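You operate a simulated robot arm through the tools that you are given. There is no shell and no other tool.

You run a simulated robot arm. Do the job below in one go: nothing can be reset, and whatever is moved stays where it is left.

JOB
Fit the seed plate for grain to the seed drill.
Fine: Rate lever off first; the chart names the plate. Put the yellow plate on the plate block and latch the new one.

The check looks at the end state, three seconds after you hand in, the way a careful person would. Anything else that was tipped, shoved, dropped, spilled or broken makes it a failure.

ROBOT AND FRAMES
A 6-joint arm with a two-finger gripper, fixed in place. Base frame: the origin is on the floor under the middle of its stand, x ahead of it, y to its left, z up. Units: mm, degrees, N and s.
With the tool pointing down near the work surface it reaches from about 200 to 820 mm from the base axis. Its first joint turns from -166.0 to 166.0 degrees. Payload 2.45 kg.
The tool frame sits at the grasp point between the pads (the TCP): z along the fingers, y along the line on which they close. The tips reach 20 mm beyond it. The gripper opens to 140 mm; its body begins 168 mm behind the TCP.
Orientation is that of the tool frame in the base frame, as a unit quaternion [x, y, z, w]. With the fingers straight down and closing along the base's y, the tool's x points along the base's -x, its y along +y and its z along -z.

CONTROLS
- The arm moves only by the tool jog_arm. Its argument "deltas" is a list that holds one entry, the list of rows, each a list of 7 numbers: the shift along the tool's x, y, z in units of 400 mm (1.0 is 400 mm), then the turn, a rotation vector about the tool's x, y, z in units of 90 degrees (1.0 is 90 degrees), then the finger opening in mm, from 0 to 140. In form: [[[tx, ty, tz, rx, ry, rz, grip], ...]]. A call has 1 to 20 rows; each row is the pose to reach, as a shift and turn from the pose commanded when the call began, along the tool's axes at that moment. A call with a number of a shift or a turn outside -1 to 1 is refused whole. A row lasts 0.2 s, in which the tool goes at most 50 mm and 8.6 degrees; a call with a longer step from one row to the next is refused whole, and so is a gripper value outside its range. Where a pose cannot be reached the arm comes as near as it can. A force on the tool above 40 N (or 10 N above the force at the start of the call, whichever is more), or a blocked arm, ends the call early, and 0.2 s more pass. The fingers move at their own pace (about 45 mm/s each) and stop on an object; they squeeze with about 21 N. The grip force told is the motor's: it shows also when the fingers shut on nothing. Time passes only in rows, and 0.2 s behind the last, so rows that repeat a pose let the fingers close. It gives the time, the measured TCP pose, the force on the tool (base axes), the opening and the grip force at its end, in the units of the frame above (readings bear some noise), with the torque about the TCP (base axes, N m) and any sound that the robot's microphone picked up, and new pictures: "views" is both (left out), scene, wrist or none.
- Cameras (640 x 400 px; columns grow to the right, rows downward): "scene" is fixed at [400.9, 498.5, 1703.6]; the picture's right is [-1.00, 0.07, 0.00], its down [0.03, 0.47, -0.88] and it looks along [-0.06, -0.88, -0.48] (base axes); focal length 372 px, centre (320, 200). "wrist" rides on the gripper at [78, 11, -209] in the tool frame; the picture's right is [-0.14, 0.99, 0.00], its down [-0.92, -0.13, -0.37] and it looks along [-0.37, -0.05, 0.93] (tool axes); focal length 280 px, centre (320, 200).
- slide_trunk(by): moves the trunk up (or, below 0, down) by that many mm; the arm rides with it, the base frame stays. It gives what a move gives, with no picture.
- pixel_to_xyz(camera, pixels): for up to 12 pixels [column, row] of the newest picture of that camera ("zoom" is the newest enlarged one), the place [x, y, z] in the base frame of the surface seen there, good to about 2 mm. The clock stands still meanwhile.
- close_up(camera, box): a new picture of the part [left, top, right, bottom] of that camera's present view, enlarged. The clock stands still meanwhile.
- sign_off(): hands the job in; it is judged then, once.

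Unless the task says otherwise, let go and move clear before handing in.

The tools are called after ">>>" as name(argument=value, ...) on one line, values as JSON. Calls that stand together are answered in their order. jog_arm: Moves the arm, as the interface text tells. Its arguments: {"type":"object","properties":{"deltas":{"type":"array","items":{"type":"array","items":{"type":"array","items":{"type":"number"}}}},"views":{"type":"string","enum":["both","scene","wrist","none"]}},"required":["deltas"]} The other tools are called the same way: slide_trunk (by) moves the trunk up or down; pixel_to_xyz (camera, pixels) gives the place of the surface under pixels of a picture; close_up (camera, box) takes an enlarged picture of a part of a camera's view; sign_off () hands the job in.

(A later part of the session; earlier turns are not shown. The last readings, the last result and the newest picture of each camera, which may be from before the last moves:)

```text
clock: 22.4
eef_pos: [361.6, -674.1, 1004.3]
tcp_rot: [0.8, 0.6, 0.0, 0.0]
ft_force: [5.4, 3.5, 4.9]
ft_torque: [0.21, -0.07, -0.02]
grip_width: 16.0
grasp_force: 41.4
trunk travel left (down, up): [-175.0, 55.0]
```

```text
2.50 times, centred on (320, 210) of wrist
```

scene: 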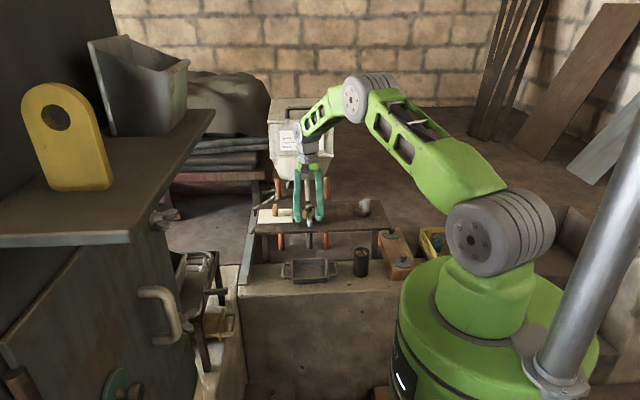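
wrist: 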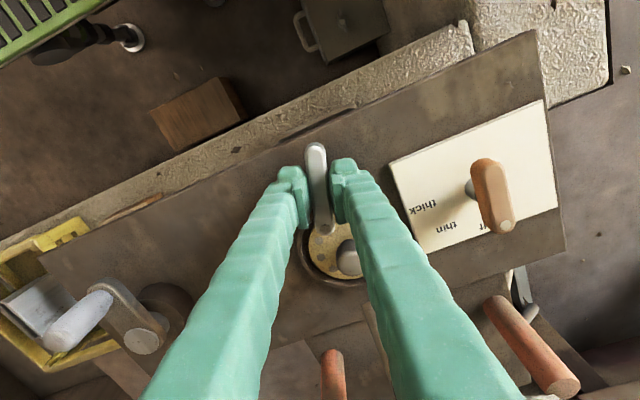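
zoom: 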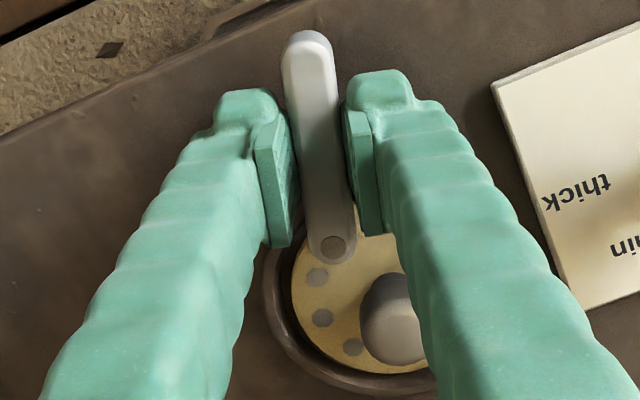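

The bar follows clockwise with almost no torque. I go on turning in this direction by another 54° and watch the readings.

>>> jog_arm(deltas=[[[0, 0, 0, 0, 0, 0.08, 8], [0, 0, 0, 0, 0, 0.16, 8], [0, 0, 0, 0, 0, 0.24, 8], [0, 0, 0, 0, 0, 0.32, 8], [0, 0, 0, 0, 0, 0.4, 8], [0, 0, 0, 0, 0, 0.48, 8], [0, 0, 0, 0, 0, 0.54, 8], [0, 0, 0, 0, 0, 0.6, 8], [0, 0, 0, 0, 0, 0.6, 8]]], views="wrist")

```text
clock: 24.4
eef_pos: [362.9, -676.0, 1004.8]
tcp_rot: [0.985, 0.173, 0.0, 0.001]
ft_force: [10.6, -3.9, 3.1]
ft_torque: [-0.02, -0.09, 0.02]
grip_width: 15.8
grasp_force: 42.0
trunk travel left (down, up): [-175.0, 55.0]
```

wrist: 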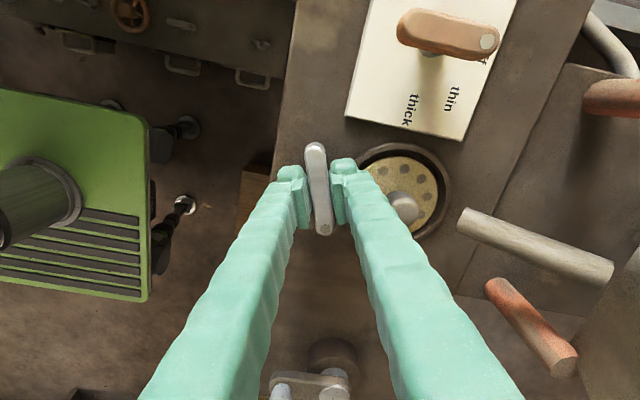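

The bar has turned 70° and now clears most of the plate, with the torque still ≈0. I turn the last 20°.

>>> jog_arm(deltas=[[[0, 0, 0, 0, 0, 0.06, 8], [0, 0, 0, 0, 0, 0.12, 8], [0, 0, 0, 0, 0, 0.18, 8], [0, 0, 0, 0, 0, 0.22, 8], [0, 0, 0, 0, 0, 0.22, 8]]], views="wrist")

```text
clock: 25.6
eef_pos: [360.3, -675.9, 1004.5]
tcp_rot: [1.0, 0.0, 0.0, 0.002]
ft_force: [12.4, -7.7, 4.9]
ft_torque: [-0.09, -0.02, 0.02]
grip_width: 15.8
grasp_force: 41.7
trunk travel left (down, up): [-175.0, 55.0]
```

wrist: 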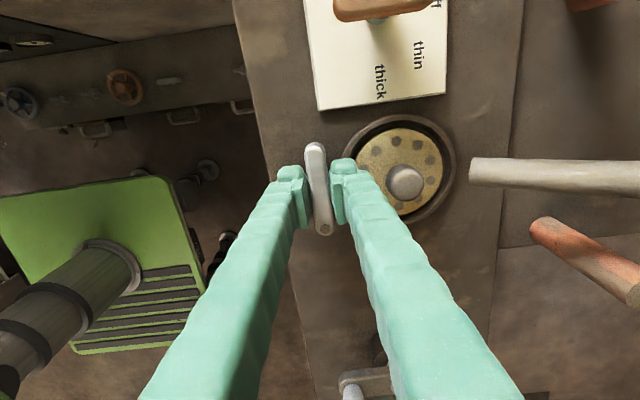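

The latch bar now lies along x, clear of the plate. I open only to 36 mm, to stay clear of the plate's knob, and lift straight up.

>>> jog_arm(deltas=[[[0, 0, 0, 0, 0, 0, 24], [0, 0, 0, 0, 0, 0, 36], [0, 0, 0, 0, 0, 0, 36], [0, 0, -0.1, 0, 0, 0, 36], [0, 0, -0.2, 0, 0, 0, 36], [0, 0, -0.3, 0, 0, 0, 36], [0, 0, -0.3, 0, 0, 0, 50]]], views="both")

>>> close_up(camera="scene", box=[250, 190, 400, 284])

```text
clock: 27.2
eef_pos: [360.5, -673.5, 1127.2]
tcp_rot: [1.0, 0.0, -0.001, -0.001]
ft_force: [-0.4, -0.1, -0.1]
ft_torque: [0.04, 0.03, -0.03]
grip_width: 50.0
grasp_force: 0.0
trunk travel left (down, up): [-175.0, 55.0]
```

scene: 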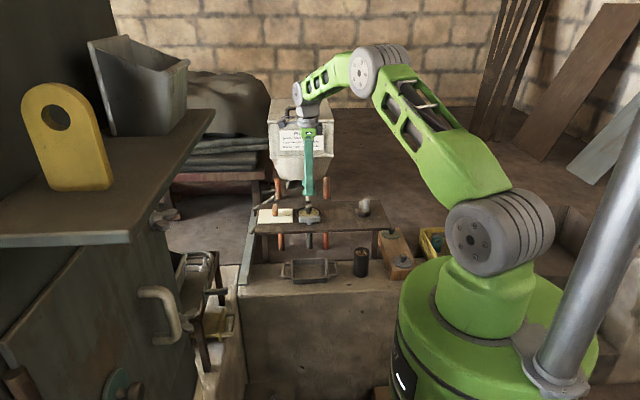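
wrist: 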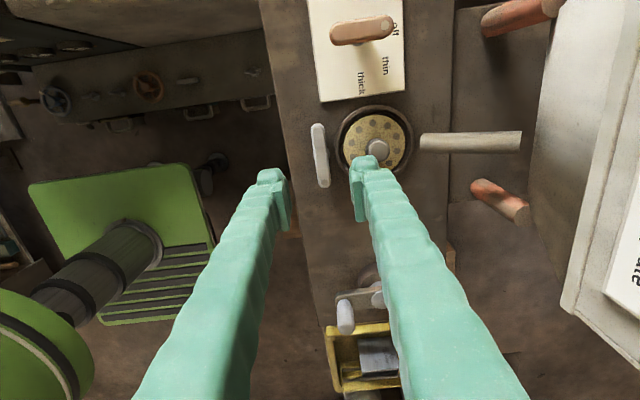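

```text
4.26 times, centred on (325, 237) of scene
```

zoom: 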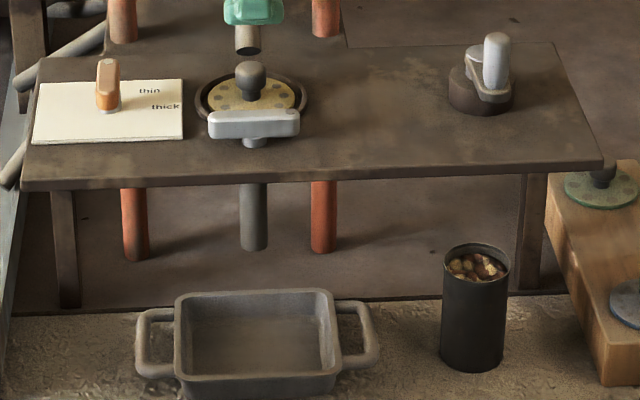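

The latch lies across x, clear of the plate, and the lever shows "off". I turn the gripper back so that it closes along x, away from the tube and the latch bar, and go above the yellow plate's knob near (361,-743).

>>> jog_arm(deltas=[[[0, 0.0, 0, 0, 0, -0.09, 60], [0, 0.0, 0, 0, 0, -0.18, 60], [0, 0.0, 0, 0, 0, -0.27, 60], [0, 0.02, 0.01, 0, 0, -0.36, 60], [0, 0.04, 0.02, 0, 0, -0.45, 60], [0, 0.06, 0.03, 0, 0, -0.54, 60], [0, 0.08, 0.04, 0, 0, -0.63, 60], [0, 0.1, 0.05, 0, 0, -0.72, 60], [0, 0.12, 0.06, 0, 0, -0.81, 60], [0, 0.15, 0.0675, 0, 0, -0.9, 60], [0, 0.174, 0.0675, 0, 0, -0.99, 60], [0, 0.174, 0.0675, 0, 0, -1.0, 60], [0, 0.174, 0.0675, 0, 0, -1.0, 60]]], views="both")

>>> close_up(camera="wrist", box=[260, 110, 380, 210])

```text
clock: 30.0
eef_pos: [360.5, -744.3, 1098.9]
tcp_rot: [0.707, 0.707, 0.0, 0.0]
ft_force: [-0.5, -0.4, 0.6]
ft_torque: [-0.01, 0.01, 0.01]
grip_width: 60.2
grasp_force: 0.0
trunk travel left (down, up): [-175.0, 55.0]
```

scene: 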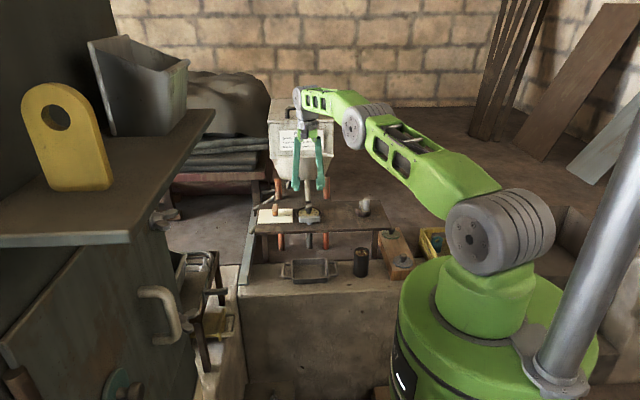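
wrist: 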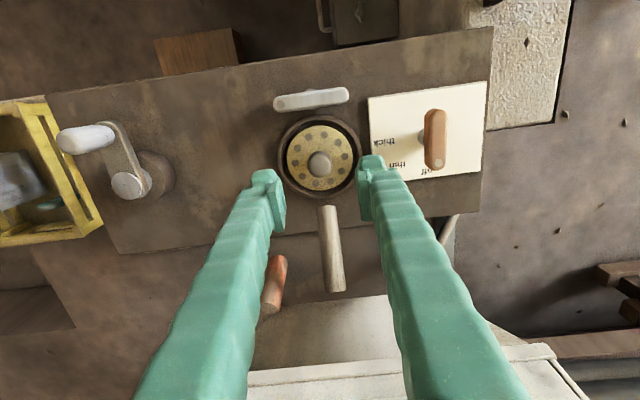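

```text
4.00 times, centred on (320, 160) of wrist
```

zoom: 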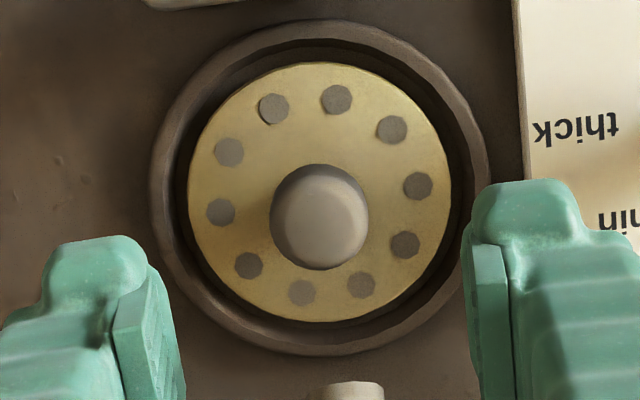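

The arm is vertically over the plate at (360.5,-744,1099), and the plate, ring and knob are in clear view. I measure their centres from this zoom.

>>> pixel_to_xyz(camera="zoom", pixels=[[192, 195], [447, 190], [320, 67], [322, 319], [155, 190], [484, 185], [310, 25], [320, 350], [320, 220], [290, 215], [352, 215], [175, 190]])

```text
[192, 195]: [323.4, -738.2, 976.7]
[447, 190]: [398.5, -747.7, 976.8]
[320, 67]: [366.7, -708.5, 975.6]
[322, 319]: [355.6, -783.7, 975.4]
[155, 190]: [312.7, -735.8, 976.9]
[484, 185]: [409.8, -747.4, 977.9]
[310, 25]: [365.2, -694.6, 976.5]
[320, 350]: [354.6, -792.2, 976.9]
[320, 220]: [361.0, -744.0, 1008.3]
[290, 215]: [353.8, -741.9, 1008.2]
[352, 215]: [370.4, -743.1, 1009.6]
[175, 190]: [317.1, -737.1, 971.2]
```

The plate and ring are centred at (361,-744), the knob top is at z≈1009, and the plate top is at z≈976.5. I go down to z≈1003 with the fingers 60 mm open, so that the tips stay above the plate.

>>> jog_arm(deltas=[[[0.001, 0.001, 0.08, 0, 0, 0, 60], [0.001, 0.001, 0.16, 0, 0, 0, 55], [0.001, 0.001, 0.21, 0, 0, 0, 50], [0.001, 0.001, 0.24, 0, 0, 0, 50], [0.001, 0.001, 0.24, 0, 0, 0, 50]]], views="both")

```text
clock: 31.2
eef_pos: [361.2, -743.0, 1002.3]
tcp_rot: [0.707, 0.707, 0.0, -0.001]
ft_force: [0.2, -0.1, -0.2]
ft_torque: [0.01, -0.04, 0.03]
grip_width: 50.0
grasp_force: 0.0
trunk travel left (down, up): [-175.0, 55.0]
```

scene: 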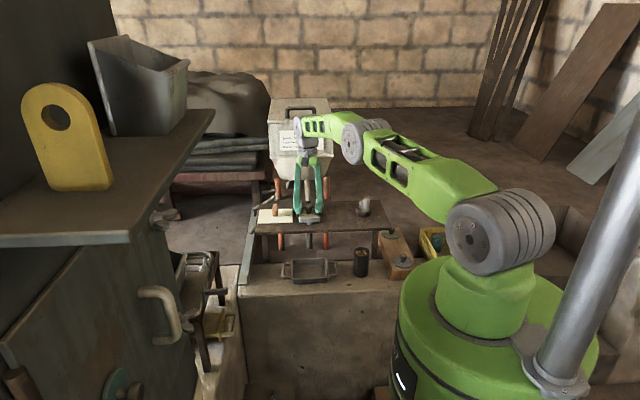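
wrist: 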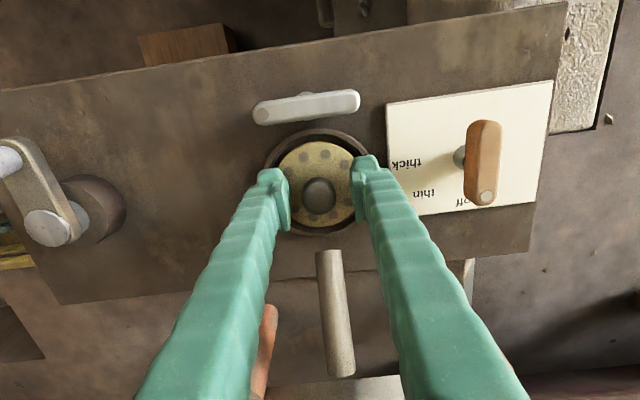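

The fingers straddle the knob evenly. I close on it.

>>> jog_arm(deltas=[[[0, 0, 0, 0, 0, 0, 40], [0, 0, 0, 0, 0, 0, 30], [0, 0, 0, 0, 0, 0, 20], [0, 0, 0, 0, 0, 0, 12], [0, 0, 0, 0, 0, 0, 12], [0, 0, 0, 0, 0, 0, 12]]], views="wrist")

```text
clock: 32.6
eef_pos: [362.1, -741.7, 1000.8]
tcp_rot: [0.707, 0.707, 0.0, 0.0]
ft_force: [0.7, -1.0, -0.4]
ft_torque: [-0.01, 0.01, -0.04]
grip_width: 26.8
grasp_force: 21.2
trunk travel left (down, up): [-175.0, 55.0]
```

wrist: 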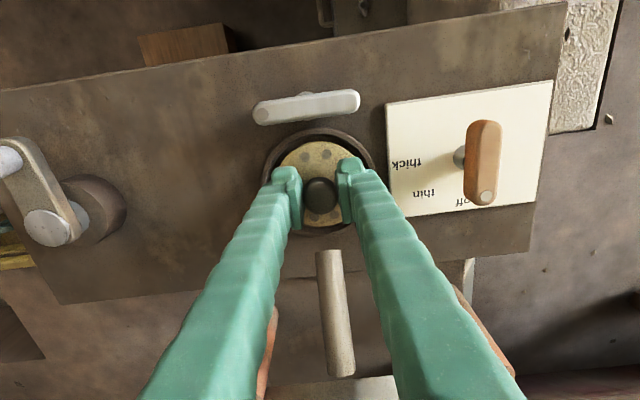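

The knob is gripped at 26.8 mm with 21 N. I lift gently by 16 mm and check the force and the picture.

>>> jog_arm(deltas=[[[0, 0, -0.01, 0, 0, 0, 12], [0, 0, -0.02, 0, 0, 0, 12], [0, 0, -0.03, 0, 0, 0, 12], [0, 0, -0.04, 0, 0, 0, 12], [0, 0, -0.04, 0, 0, 0, 12]]], views="wrist")

>>> close_up(camera="wrist", box=[250, 110, 390, 250])

```text
clock: 33.8
eef_pos: [361.0, -743.2, 1017.7]
tcp_rot: [0.707, 0.707, 0.0, 0.0]
ft_force: [-0.5, 0.1, 0.2]
ft_torque: [0.03, 0.01, 0.01]
grip_width: 26.6
grasp_force: 21.4
trunk travel left (down, up): [-175.0, 55.0]
```

wrist: 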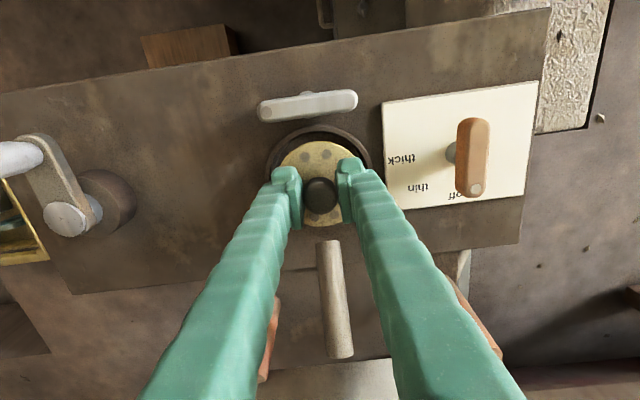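

```text
2.86 times, centred on (320, 180) of wrist
```

zoom: 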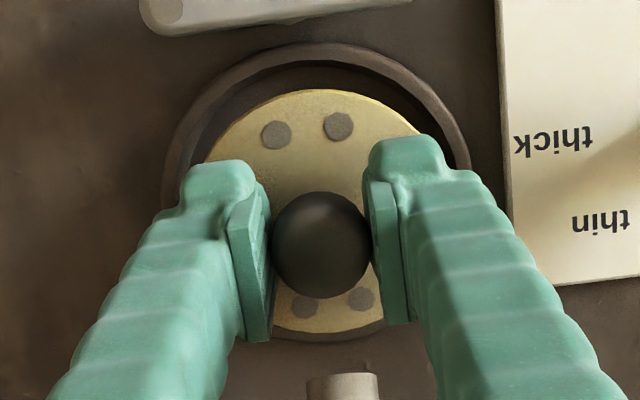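

The plate came up with the gripper, and the grip is steady at 26.6 mm. I lift higher, pull back towards the base, and carry it at z≈1160 over the crank to above the plate block near x≈-18.

>>> jog_arm(deltas=[[[0, 0, -0.08, 0, 0, 0, 12], [0, 0, -0.16, 0, 0, 0, 12], [0.03, 0, -0.24, 0, 0, 0, 12], [0.08, -0.03, -0.3, 0, 0, 0, 12], [0.13, -0.1, -0.34, 0, 0, 0, 12], [0.14, -0.19, -0.36, 0, 0, 0, 12], [0.14, -0.29, -0.36, 0, 0, 0, 12], [0.14, -0.39, -0.36, 0, 0, 0, 12], [0.14, -0.49, -0.36, 0, 0, 0, 12], [0.14, -0.59, -0.36, 0, 0, 0, 12], [0.14, -0.69, -0.36, 0, 0, 0, 12], [0.14, -0.79, -0.36, 0, 0, 0, 12], [0.14, -0.88, -0.36, 0, 0, 0, 12], [0.14, -0.93, -0.36, 0, 0, 0, 12], [0.14, -0.9475, -0.36, 0, 0, 0, 12], [0.14, -0.9475, -0.36, 0, 0, 0, 12]]], views="both")

```text
clock: 37.2
eef_pos: [-18.6, -688.1, 1163.7]
tcp_rot: [0.707, 0.707, 0.0, 0.0]
ft_force: [-0.1, -0.4, -1.4]
ft_torque: [-0.02, 0.03, 0.04]
grip_width: 26.6
grasp_force: 20.9
trunk travel left (down, up): [-175.0, 55.0]
```

scene: 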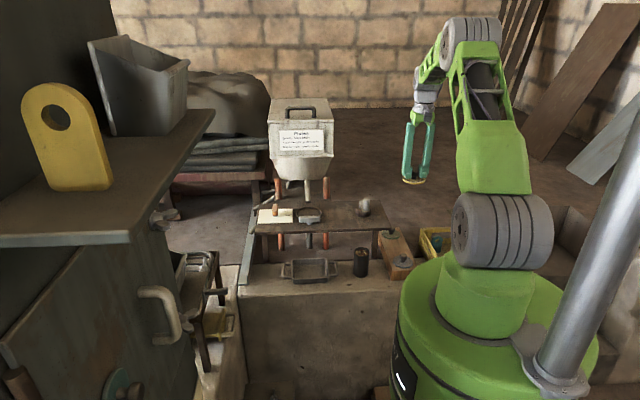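
wrist: 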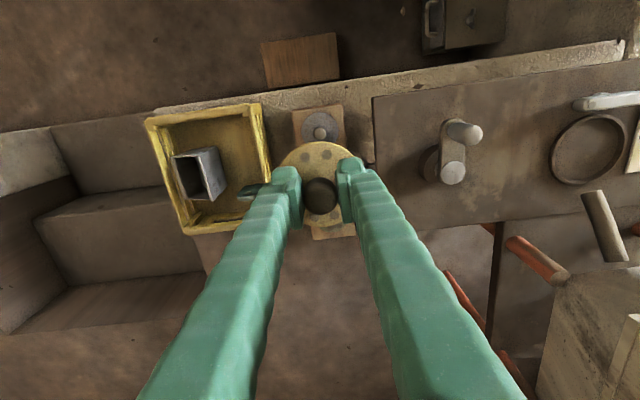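

The plate is held above the block: the blue plate is at (320,125) in the wrist picture, the crate is at its left, and the deck edge is at its right (375,130). I measure the block, crate and deck edges for clearance.

>>> pixel_to_xyz(camera="wrist", pixels=[[320, 130], [296, 112], [338, 107], [313, 236], [355, 234], [245, 108], [262, 105], [266, 170], [376, 100], [376, 160], [301, 140], [342, 140]])

>>> close_up(camera="scene", box=[360, 210, 460, 290])

>>> close_up(camera="wrist", box=[240, 90, 390, 250])

```text
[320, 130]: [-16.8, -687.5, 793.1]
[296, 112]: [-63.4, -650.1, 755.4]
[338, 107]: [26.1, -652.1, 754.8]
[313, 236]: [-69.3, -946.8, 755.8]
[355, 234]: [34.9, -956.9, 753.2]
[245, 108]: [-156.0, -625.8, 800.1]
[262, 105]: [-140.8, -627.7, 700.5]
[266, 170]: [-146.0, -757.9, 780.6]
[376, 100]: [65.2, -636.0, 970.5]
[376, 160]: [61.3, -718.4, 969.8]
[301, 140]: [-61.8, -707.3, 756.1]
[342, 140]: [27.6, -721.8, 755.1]
```

```text
5.00 times, centred on (410, 250) of scene
```

zoom: 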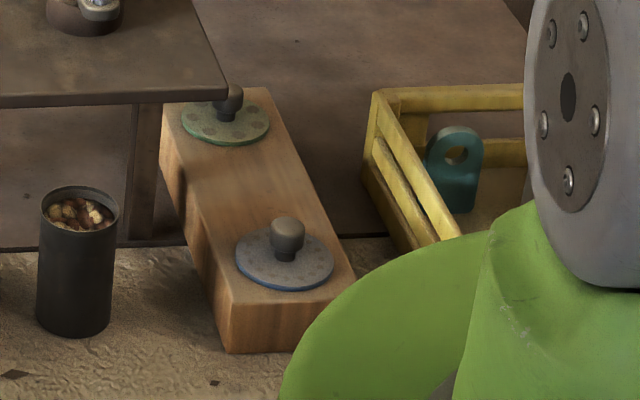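

```text
2.50 times, centred on (315, 170) of wrist
```

zoom: 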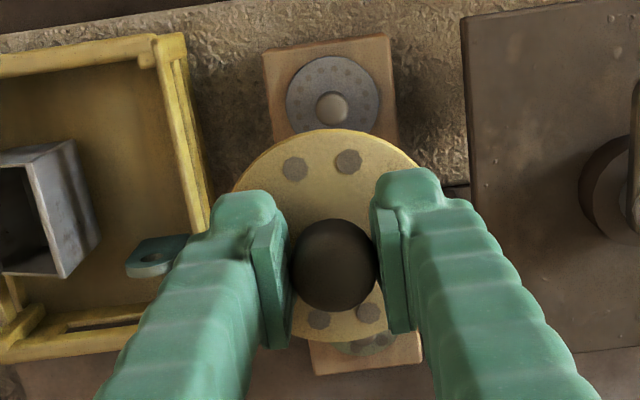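

The block top is at z≈755, spanning x -63..27 and y -650..-950; blue is at (-17,-688) and green at (-19,-890), so the free middle is (-18,-789). I lower the trunk 100 mm so that both the block and the deck are within easy reach.

>>> slide_trunk(by=-100)

```text
clock: 38.5
eef_pos: [-18.2, -687.8, 1063.0]
tcp_rot: [0.707, 0.707, 0.0, 0.0]
ft_force: [-0.8, -0.3, -0.4]
ft_torque: [-0.03, 0.0, 0.01]
grip_width: 26.8
grasp_force: 21.1
trunk travel left (down, up): [-75.0, 155.0]
```

The trunk is down and the grip is unchanged. I move out to y=-789 over the free middle of the block, then down to z≈880 for a look.

>>> jog_arm(deltas=[[[-0.09, 0, 0, 0, 0, 0, 12], [-0.18, 0, 0.02, 0, 0, 0, 12], [-0.25, 0, 0.06, 0, 0, 0, 12], [-0.2525, 0, 0.15, 0, 0, 0, 12], [-0.2525, 0, 0.25, 0, 0, 0, 12], [-0.2525, 0, 0.35, 0, 0, 0, 12], [-0.2525, 0, 0.43, 0, 0, 0, 12], [-0.2525, 0, 0.4575, 0, 0, 0, 12], [-0.2525, 0, 0.4575, 0, 0, 0, 12]]], views="both")

>>> close_up(camera="scene", box=[340, 150, 460, 290])

```text
clock: 40.5
eef_pos: [-18.1, -789.6, 879.6]
tcp_rot: [0.707, 0.707, 0.0, 0.0]
ft_force: [0.4, -0.4, -0.5]
ft_torque: [0.01, -0.01, -0.04]
grip_width: 26.4
grasp_force: 20.6
trunk travel left (down, up): [-75.0, 155.0]
```

scene: 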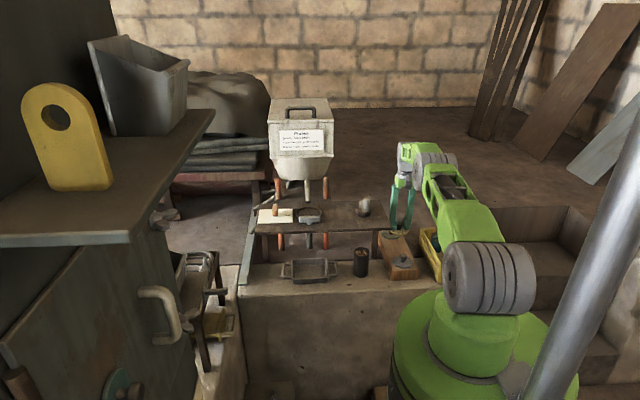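
wrist: 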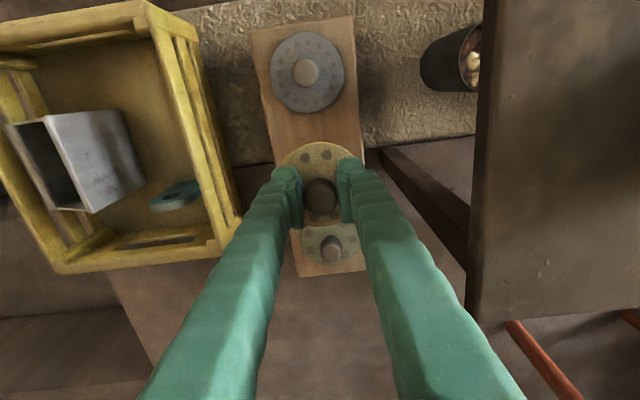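

```text
2.86 times, centred on (400, 220) of scene
```

zoom: 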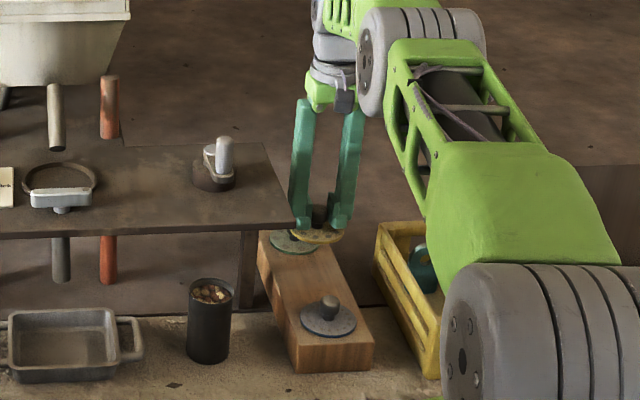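

The yellow plate hangs clear between the green and blue plates. I go down to z≈795, a few mm above the block.

>>> jog_arm(deltas=[[[0, 0, 0.07, 0, 0, 0, 12], [0, 0, 0.13, 0, 0, 0, 12], [0, 0, 0.18, 0, 0, 0, 12], [0, 0, 0.205, 0, 0, 0, 12], [0, 0, 0.2115, 0, 0, 0, 12], [0, 0, 0.2115, 0, 0, 0, 12]]], views="both")

>>> close_up(camera="wrist", box=[230, 80, 410, 270])

>>> close_up(camera="scene", box=[360, 200, 440, 290])

```text
clock: 41.9
eef_pos: [-18.3, -785.9, 797.6]
tcp_rot: [0.707, 0.707, 0.0, 0.0]
ft_force: [0.2, -0.4, -0.5]
ft_torque: [-0.01, 0.0, 0.04]
grip_width: 26.8
grasp_force: 20.9
out of reach, approached as far as the arm can: row 5, 6
trunk travel left (down, up): [-75.0, 155.0]
```

scene: 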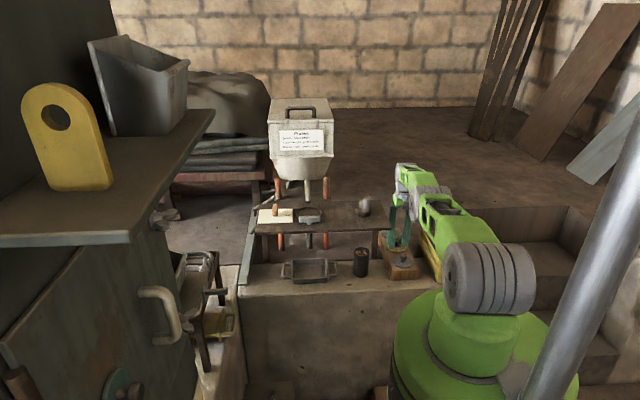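
wrist: 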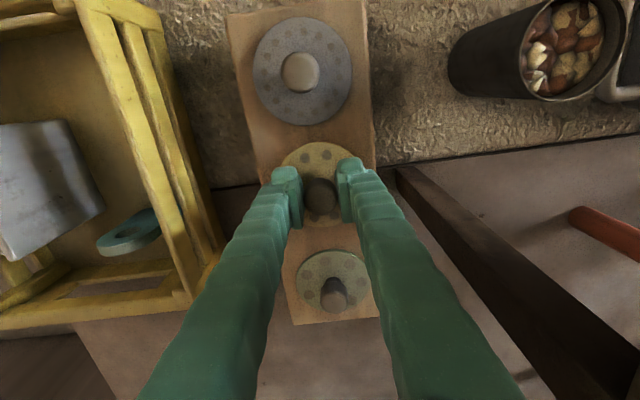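

```text
2.11 times, centred on (320, 175) of wrist
```

zoom: 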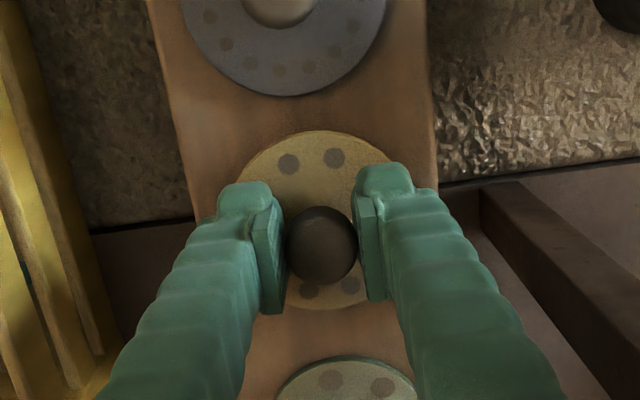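

```text
4.44 times, centred on (400, 245) of scene
```

zoom: 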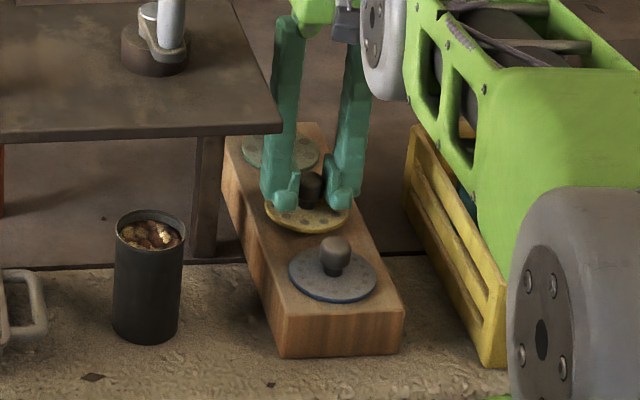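

The arm is just out of reach at z≈798 (y pulled to -786), with the plate still about 10 mm above the block. I raise the hand 48 mm and lower the trunk 48 mm, so the arm has reach to set the plate down.

>>> jog_arm(deltas=[[[0, 0, -0.06, 0, 0, 0, 12], [0, 0, -0.12, 0, 0, 0, 12], [0, 0, -0.12, 0, 0, 0, 12]]], views="none")

>>> slide_trunk(by=-48)

```text
clock: 42.7
eef_pos: [-18.5, -784.8, 843.5]
tcp_rot: [0.707, 0.707, -0.001, 0.0]
ft_force: [0.4, -0.5, -1.1]
ft_torque: [-0.03, 0.01, -0.01]
grip_width: 26.2
grasp_force: 21.3
trunk travel left (down, up): [-75.0, 155.0]
```

```text
clock: 43.6
eef_pos: [-18.8, -785.7, 797.3]
tcp_rot: [0.707, 0.707, 0.0, -0.001]
ft_force: [0.1, 0.4, -0.5]
ft_torque: [0.03, 0.01, 0.0]
grip_width: 26.7
grasp_force: 21.3
trunk travel left (down, up): [-27.0, 203.0]
```

The height is the same with reach to spare now. I lower slowly to z≈789 and watch the vertical force.

>>> jog_arm(deltas=[[[-0.004, 0, 0.006, 0, 0, 0, 12], [-0.006, 0, 0.012, 0, 0, 0, 12], [-0.006, 0, 0.016, 0, 0, 0, 12], [-0.006, 0, 0.02, 0, 0, 0, 12], [-0.006, 0, 0.02, 0, 0, 0, 12]]], views="wrist")

>>> close_up(camera="scene", box=[370, 215, 430, 285])

```text
clock: 44.8
eef_pos: [-18.9, -788.1, 788.0]
tcp_rot: [0.707, 0.707, 0.0, -0.001]
ft_force: [-0.9, 0.8, -1.1]
ft_torque: [0.01, -0.02, 0.02]
grip_width: 26.5
grasp_force: 20.9
trunk travel left (down, up): [-27.0, 203.0]
```

wrist: 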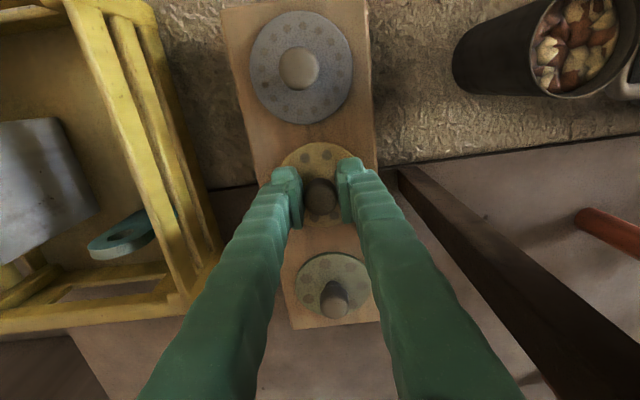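

```text
5.71 times, centred on (400, 250) of scene
```

zoom: 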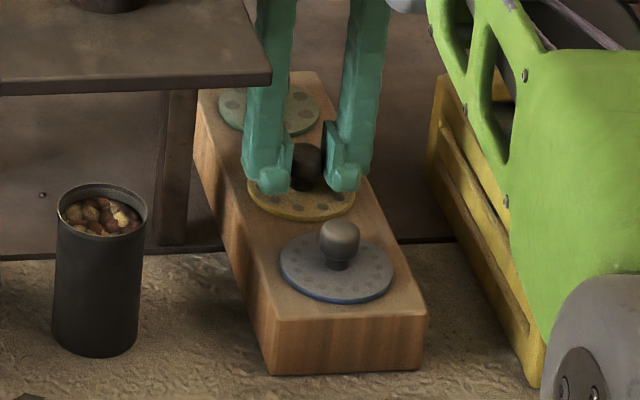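

The plate is almost on the block (z 788, no force yet). I lower in 1 mm steps until I feel contact.

>>> jog_arm(deltas=[[[0, 0, 0.0025, 0, 0, 0, 12], [0, 0, 0.005, 0, 0, 0, 12], [0, 0, 0.005, 0, 0, 0, 12]]], views="none")

```text
clock: 45.6
eef_pos: [-17.7, -786.9, 787.6]
tcp_rot: [0.707, 0.707, 0.0, 0.001]
ft_force: [1.5, -0.7, 8.7]
ft_torque: [0.11, -0.02, -0.01]
grip_width: 26.6
grasp_force: 21.4
trunk travel left (down, up): [-27.0, 203.0]
```

Contact: 8.7 N upward at z≈787.6, so the plate is seated on the block. I open the fingers and lift straight up.

>>> jog_arm(deltas=[[[0, 0, 0, 0, 0, 0, 32], [0, 0, 0, 0, 0, 0, 44], [0, 0, 0, 0, 0, 0, 50], [0, 0, 0, 0, 0, 0, 50], [0, 0, -0.04, 0, 0, 0, 50], [0, 0, -0.1, 0, 0, 0, 50], [0, 0, -0.2, 0, 0, 0, 50], [0, 0, -0.3, 0, 0, 0, 50], [0, 0, -0.3, 0, 0, 0, 50]]], views="both")

>>> close_up(camera="scene", box=[370, 215, 430, 285])

>>> close_up(camera="wrist", box=[220, 20, 400, 300])

```text
clock: 47.6
eef_pos: [-19.2, -786.6, 907.2]
tcp_rot: [0.707, 0.707, 0.001, 0.0]
ft_force: [-0.3, 0.1, 1.6]
ft_torque: [-0.01, -0.02, -0.07]
grip_width: 50.2
grasp_force: 0.0
trunk travel left (down, up): [-27.0, 203.0]
```

scene: 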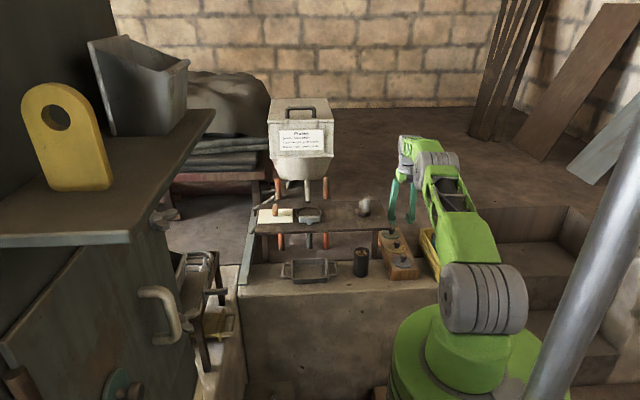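
wrist: 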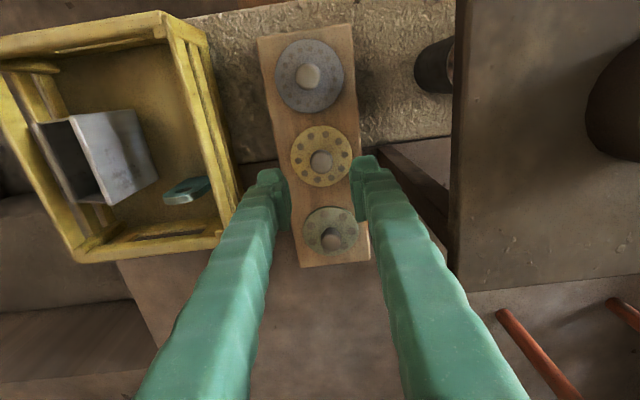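

```text
5.71 times, centred on (400, 250) of scene
```

zoom: 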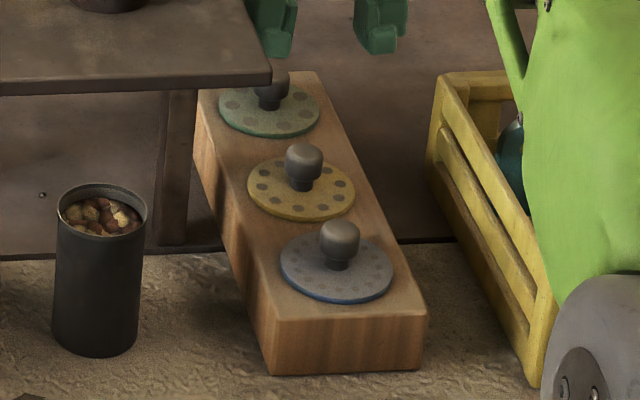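

```text
1.43 times, centred on (310, 160) of wrist
```

zoom: 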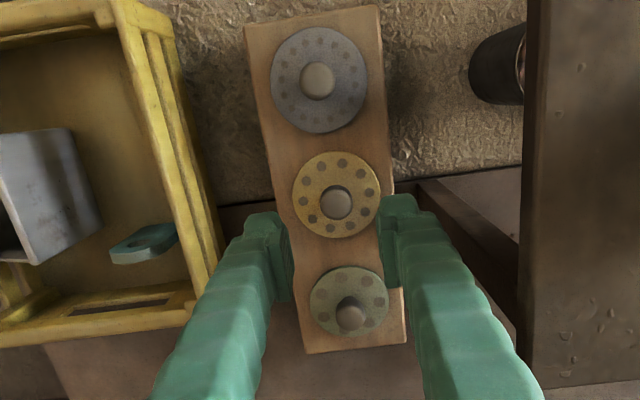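

The yellow plate lies flat in the middle of the block with nothing else moved. I go over the blue plate at (-17,-688) and measure its knob.

>>> jog_arm(deltas=[[[0.08, 0.002, 0, 0, 0, 0, 55], [0.16, 0.004, 0, 0, 0, 0, 60], [0.235, 0.005, 0, 0, 0, 0, 60], [0.2475, 0.005, 0, 0, 0, 0, 60], [0.2475, 0.005, 0, 0, 0, 0, 60]]], views="both")

>>> close_up(camera="wrist", box=[250, 100, 390, 230])

```text
clock: 48.8
eef_pos: [-14.9, -691.2, 905.6]
tcp_rot: [0.707, 0.707, 0.0, 0.0]
ft_force: [-0.3, 0.2, -0.2]
ft_torque: [-0.01, -0.02, -0.01]
grip_width: 60.3
grasp_force: 0.0
trunk travel left (down, up): [-27.0, 203.0]
```

scene: 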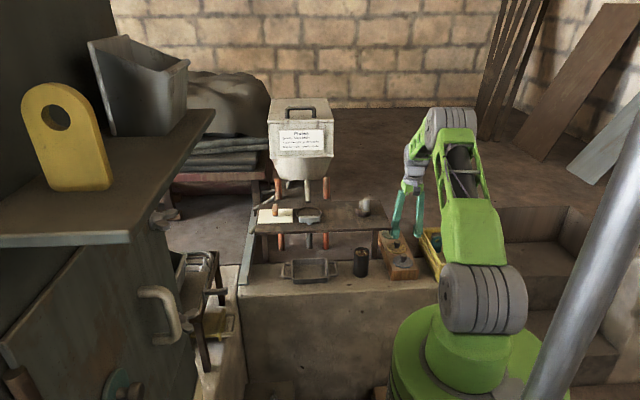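
wrist: 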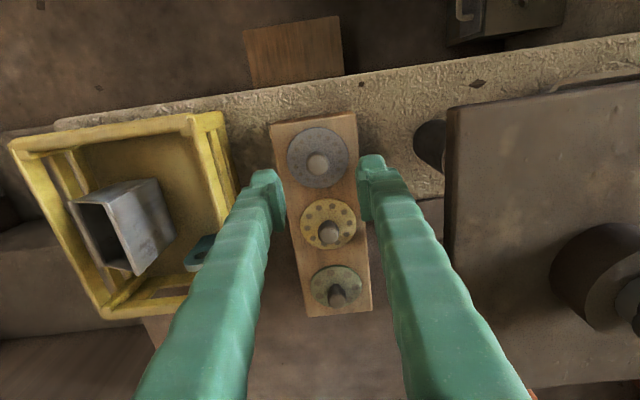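

```text
3.08 times, centred on (320, 165) of wrist
```

zoom: 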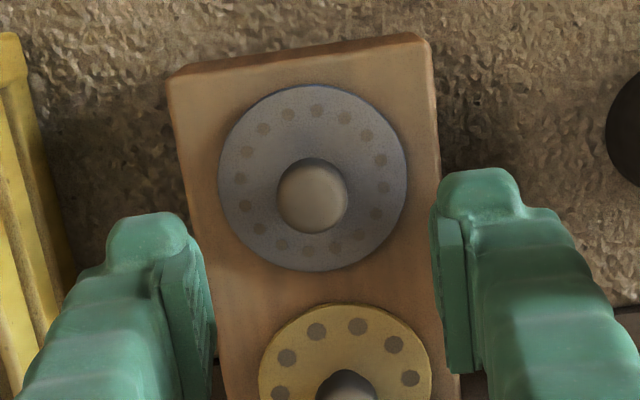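

>>> pixel_to_xyz(camera="zoom", pixels=[[313, 202], [285, 195], [342, 195], [222, 175], [403, 175], [308, 88], [318, 268], [265, 350], [428, 355], [313, 185], [330, 210], [300, 210]])

```text
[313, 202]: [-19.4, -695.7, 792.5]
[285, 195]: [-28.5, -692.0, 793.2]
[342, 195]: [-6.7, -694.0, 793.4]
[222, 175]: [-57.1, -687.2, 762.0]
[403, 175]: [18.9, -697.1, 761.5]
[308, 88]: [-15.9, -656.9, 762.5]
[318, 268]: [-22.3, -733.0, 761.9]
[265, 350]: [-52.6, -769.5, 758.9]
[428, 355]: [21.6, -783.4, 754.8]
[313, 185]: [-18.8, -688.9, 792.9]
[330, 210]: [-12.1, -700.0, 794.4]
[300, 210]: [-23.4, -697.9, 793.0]
```

The blue plate's centre is (-19,-694), its knob top is at z≈793, and its plate top is at z≈762. I shift to it and descend to z≈788 with the fingers open.

>>> jog_arm(deltas=[[[-0.01, -0.006, 0.09, 0, 0, 0, 60], [-0.01, -0.006, 0.18, 0, 0, 0, 55], [-0.01, -0.006, 0.25, 0, 0, 0, 50], [-0.01, -0.006, 0.29, 0, 0, 0, 50], [-0.01, -0.006, 0.294, 0, 0, 0, 50], [-0.01, -0.006, 0.294, 0, 0, 0, 50]]], views="both")

>>> close_up(camera="wrist", box=[250, 120, 390, 250])

```text
clock: 50.2
eef_pos: [-19.6, -693.4, 790.0]
tcp_rot: [0.707, 0.707, 0.001, 0.0]
ft_force: [-0.5, 0.2, -0.7]
ft_torque: [-0.03, 0.01, 0.0]
grip_width: 49.9
grasp_force: 0.0
trunk travel left (down, up): [-27.0, 203.0]
```

scene: 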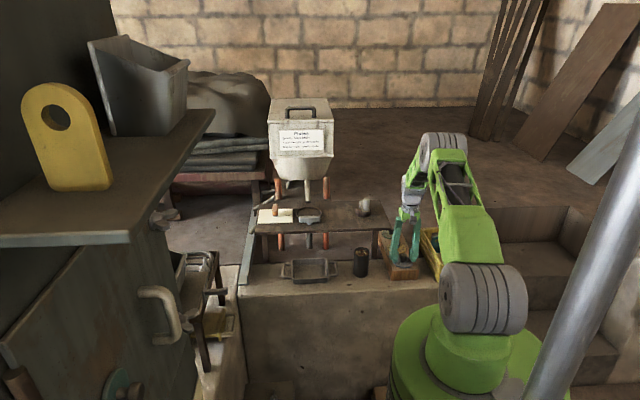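
wrist: 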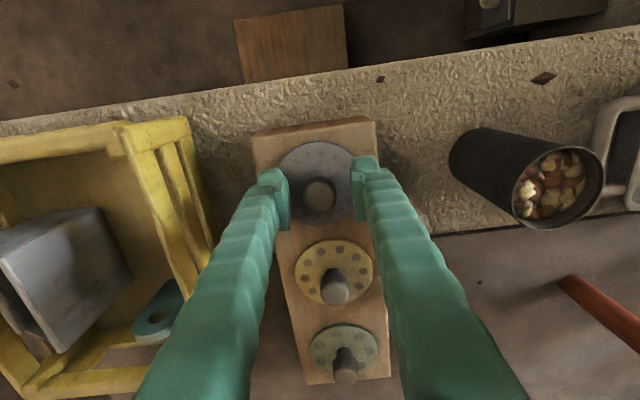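

```text
3.08 times, centred on (320, 185) of wrist
```

zoom: 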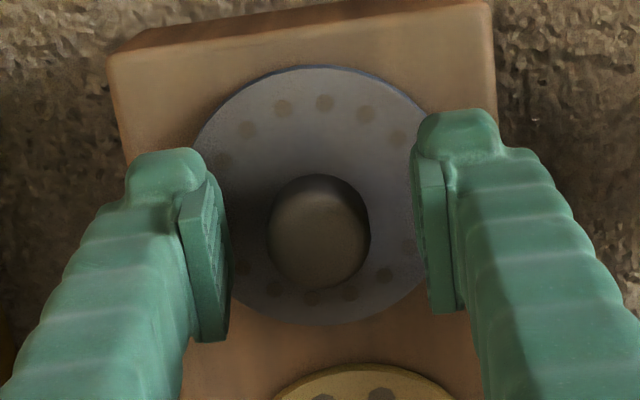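

The knob is centred between the pads at z≈790. I lower 2.4 mm more for the same hold as before and close.

>>> jog_arm(deltas=[[[0, 0, 0.006, 0, 0, 0, 50], [0, 0, 0.006, 0, 0, 0, 38], [0, 0, 0.006, 0, 0, 0, 28], [0, 0, 0.006, 0, 0, 0, 18], [0, 0, 0.006, 0, 0, 0, 12], [0, 0, 0.006, 0, 0, 0, 12], [0, 0, 0.006, 0, 0, 0, 12]]], views="wrist")

>>> close_up(camera="wrist", box=[250, 120, 390, 250])

```text
clock: 51.8
eef_pos: [-18.4, -693.4, 786.5]
tcp_rot: [0.707, 0.707, 0.0, 0.001]
ft_force: [0.3, 0.6, 0.2]
ft_torque: [0.01, 0.0, -0.02]
grip_width: 26.3
grasp_force: 21.3
trunk travel left (down, up): [-27.0, 203.0]
```

wrist: 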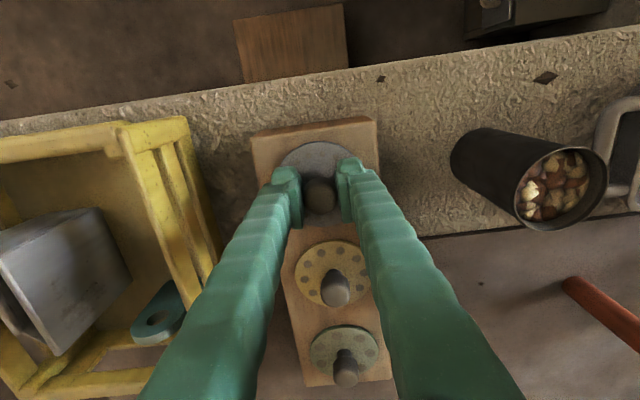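

```text
3.08 times, centred on (320, 185) of wrist
```

zoom: 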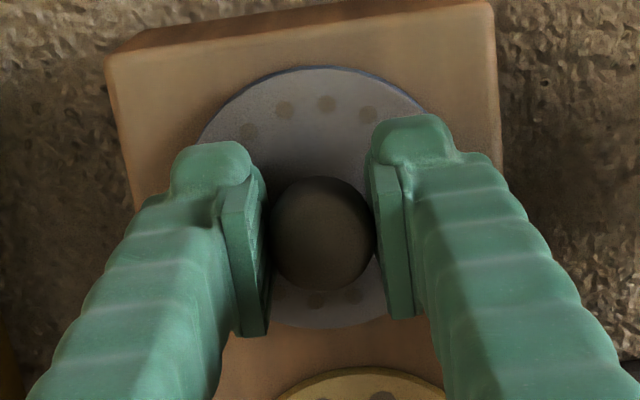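

The blue knob is gripped at 26.3 mm with 21 N. I lift it 24 mm and check that it comes up alone.

>>> jog_arm(deltas=[[[0, 0, -0.015, 0, 0, 0, 12], [0, 0, -0.03, 0, 0, 0, 12], [0, 0, -0.045, 0, 0, 0, 12], [0, 0, -0.06, 0, 0, 0, 12], [0, 0, -0.06, 0, 0, 0, 12]]], views="both")

>>> close_up(camera="scene", box=[370, 205, 430, 285])

```text
clock: 53.0
eef_pos: [-19.0, -693.7, 810.7]
tcp_rot: [0.707, 0.707, 0.0, -0.001]
ft_force: [-0.8, 0.7, -1.6]
ft_torque: [0.02, -0.01, -0.01]
grip_width: 26.1
grasp_force: 21.1
trunk travel left (down, up): [-27.0, 203.0]
```

scene: 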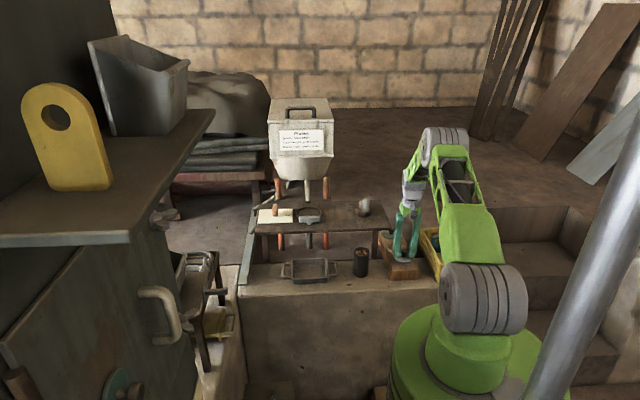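
wrist: 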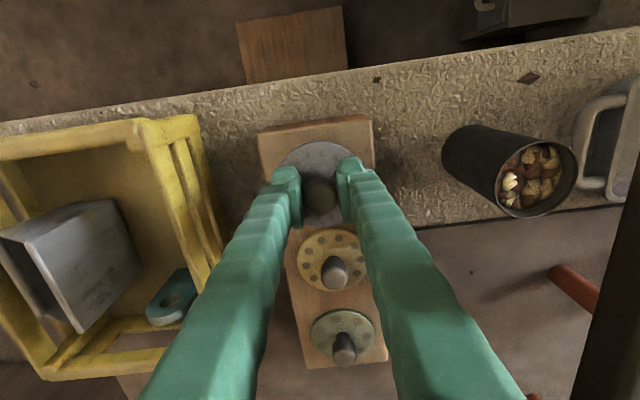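

```text
5.00 times, centred on (400, 245) of scene
```

zoom: 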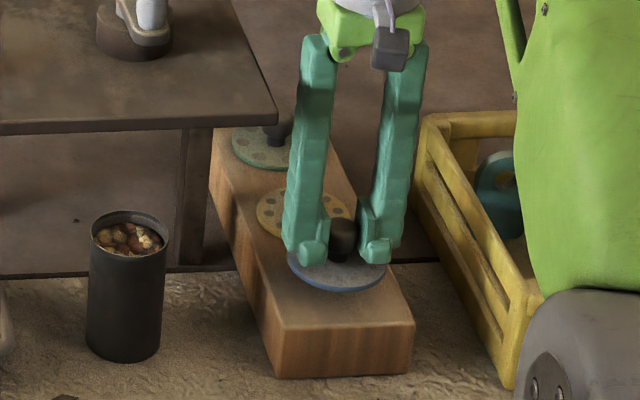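

The blue plate hangs level, and the yellow and green plates stay in place. I lift by 240 mm and then raise the trunk 100 mm.

>>> jog_arm(deltas=[[[0, 0, -0.06, 0, 0, 0, 12], [0, 0, -0.14, 0, 0, 0, 12], [0, 0, -0.23, 0, 0, 0, 12], [0, 0, -0.32, 0, 0, 0, 12], [0, 0, -0.41, 0, 0, 0, 12], [0, 0, -0.5, 0, 0, 0, 12], [0, 0, -0.57, 0, 0, 0, 12], [0, 0, -0.6, 0, 0, 0, 12], [0, 0, -0.6, 0, 0, 0, 12]]], views="none")

>>> slide_trunk(by=100)

```text
clock: 55.0
eef_pos: [-17.8, -691.5, 1050.0]
tcp_rot: [0.708, 0.706, 0.0, 0.0]
ft_force: [0.1, -0.8, -0.3]
ft_torque: [0.02, -0.01, -0.03]
grip_width: 26.1
grasp_force: 21.4
trunk travel left (down, up): [-27.0, 203.0]
```

```text
clock: 56.4
eef_pos: [-16.9, -691.4, 1150.5]
tcp_rot: [0.707, 0.707, 0.0, -0.001]
ft_force: [0.0, -0.7, -0.3]
ft_torque: [0.01, 0.02, 0.0]
grip_width: 26.2
grasp_force: 20.9
trunk travel left (down, up): [-127.0, 103.0]
```

The plate is at z≈1150, with its underside about 50 mm above the crank handle's top. I carry it across to x≈361 at the same height.

>>> jog_arm(deltas=[[[0, 0.04, -0.01, 0, 0, 0, 12], [0, 0.12, -0.02, 0, 0, 0, 12], [0, 0.22, -0.02, 0, 0, 0, 12], [0, 0.32, -0.02, 0, 0, 0, 12], [0, 0.42, -0.02, 0, 0, 0, 12], [0, 0.52, -0.02, 0, 0, 0, 12], [0, 0.62, -0.02, 0, 0, 0, 12], [0, 0.72, -0.02, 0, 0, 0, 12], [0, 0.82, -0.02, 0, 0, 0, 12], [0, 0.9, -0.02, 0, 0, 0, 12], [0, 0.945, 0, 0, 0, 0, 12], [0, 0.9475, 0.02, 0, 0, 0, 12], [0, 0.9475, 0.02, 0, 0, 0, 12]]], views="both")

```text
clock: 59.2
eef_pos: [360.6, -691.7, 1142.6]
tcp_rot: [0.707, 0.707, 0.0, 0.0]
ft_force: [-0.5, 0.8, -1.1]
ft_torque: [-0.03, -0.01, -0.01]
grip_width: 25.7
grasp_force: 21.1
trunk travel left (down, up): [-127.0, 103.0]
```

scene: 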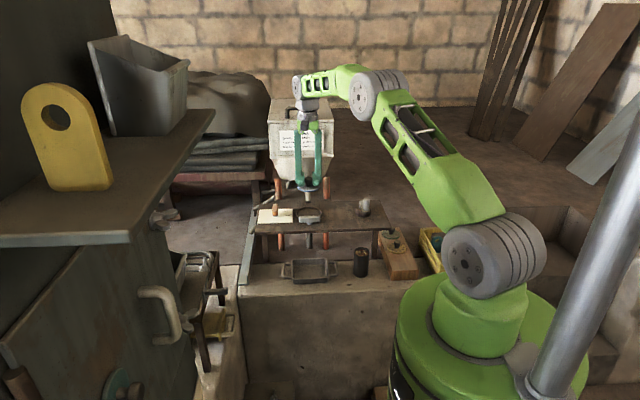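
wrist: 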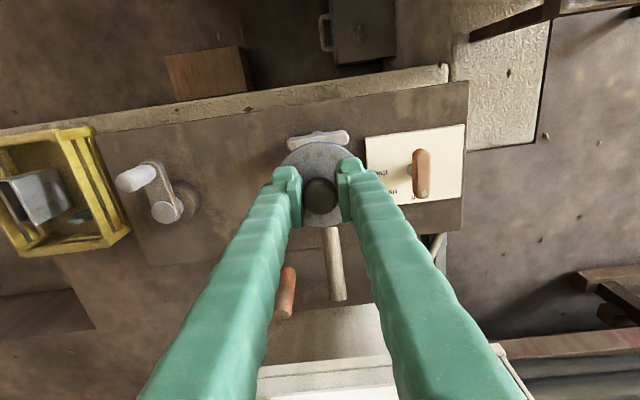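

The blue plate is over the deck at (360.6,-692,1143). Before inserting, I measure how the plate sits relative to the gripper, and the ring.

>>> close_up(camera="wrist", box=[260, 120, 380, 240])

>>> close_up(camera="scene", box=[280, 170, 340, 230])

```text
3.33 times, centred on (320, 180) of wrist
```

zoom: 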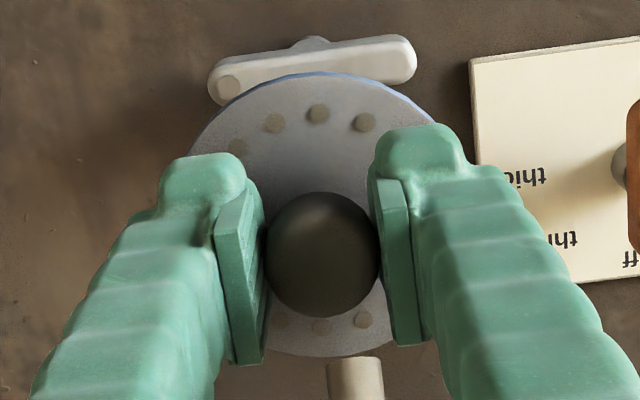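

```text
6.67 times, centred on (310, 200) of scene
```

zoom: 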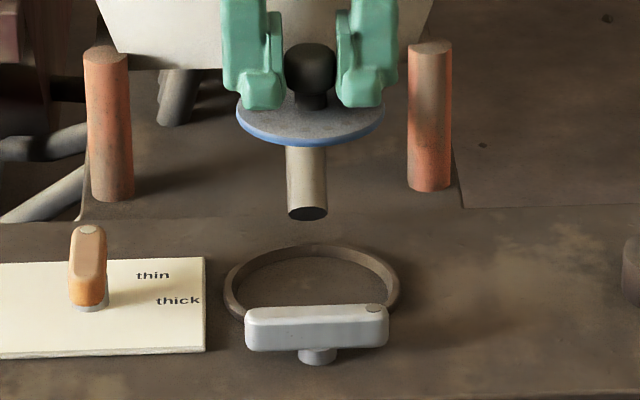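

The plate hangs level, and the ring is empty behind the latch bar. I measure the held plate's edges and the ring from the wrist and scene pictures.

>>> pixel_to_xyz(camera="wrist", pixels=[[317, 143], [320, 225], [283, 163], [352, 155], [300, 150], [320, 197], [297, 222], [340, 222]])

>>> pixel_to_xyz(camera="scene", pixels=[[296, 213], [324, 213], [310, 208], [310, 211], [310, 214], [302, 213], [318, 212], [309, 184], [298, 188], [320, 187], [310, 217], [298, 216]])

```text
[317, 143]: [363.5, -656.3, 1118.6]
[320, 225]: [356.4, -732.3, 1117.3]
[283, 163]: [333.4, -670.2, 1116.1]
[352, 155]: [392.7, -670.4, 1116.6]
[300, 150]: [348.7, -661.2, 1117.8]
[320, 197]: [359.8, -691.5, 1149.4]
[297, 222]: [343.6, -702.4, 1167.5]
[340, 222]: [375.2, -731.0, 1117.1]
```

```text
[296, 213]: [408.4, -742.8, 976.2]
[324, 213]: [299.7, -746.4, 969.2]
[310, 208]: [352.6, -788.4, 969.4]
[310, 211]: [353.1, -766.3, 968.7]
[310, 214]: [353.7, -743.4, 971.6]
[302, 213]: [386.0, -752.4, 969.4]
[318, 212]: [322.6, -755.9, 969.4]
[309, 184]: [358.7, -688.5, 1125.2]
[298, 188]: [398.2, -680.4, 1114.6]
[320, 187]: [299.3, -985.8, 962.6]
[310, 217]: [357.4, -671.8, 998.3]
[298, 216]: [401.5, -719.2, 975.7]
```

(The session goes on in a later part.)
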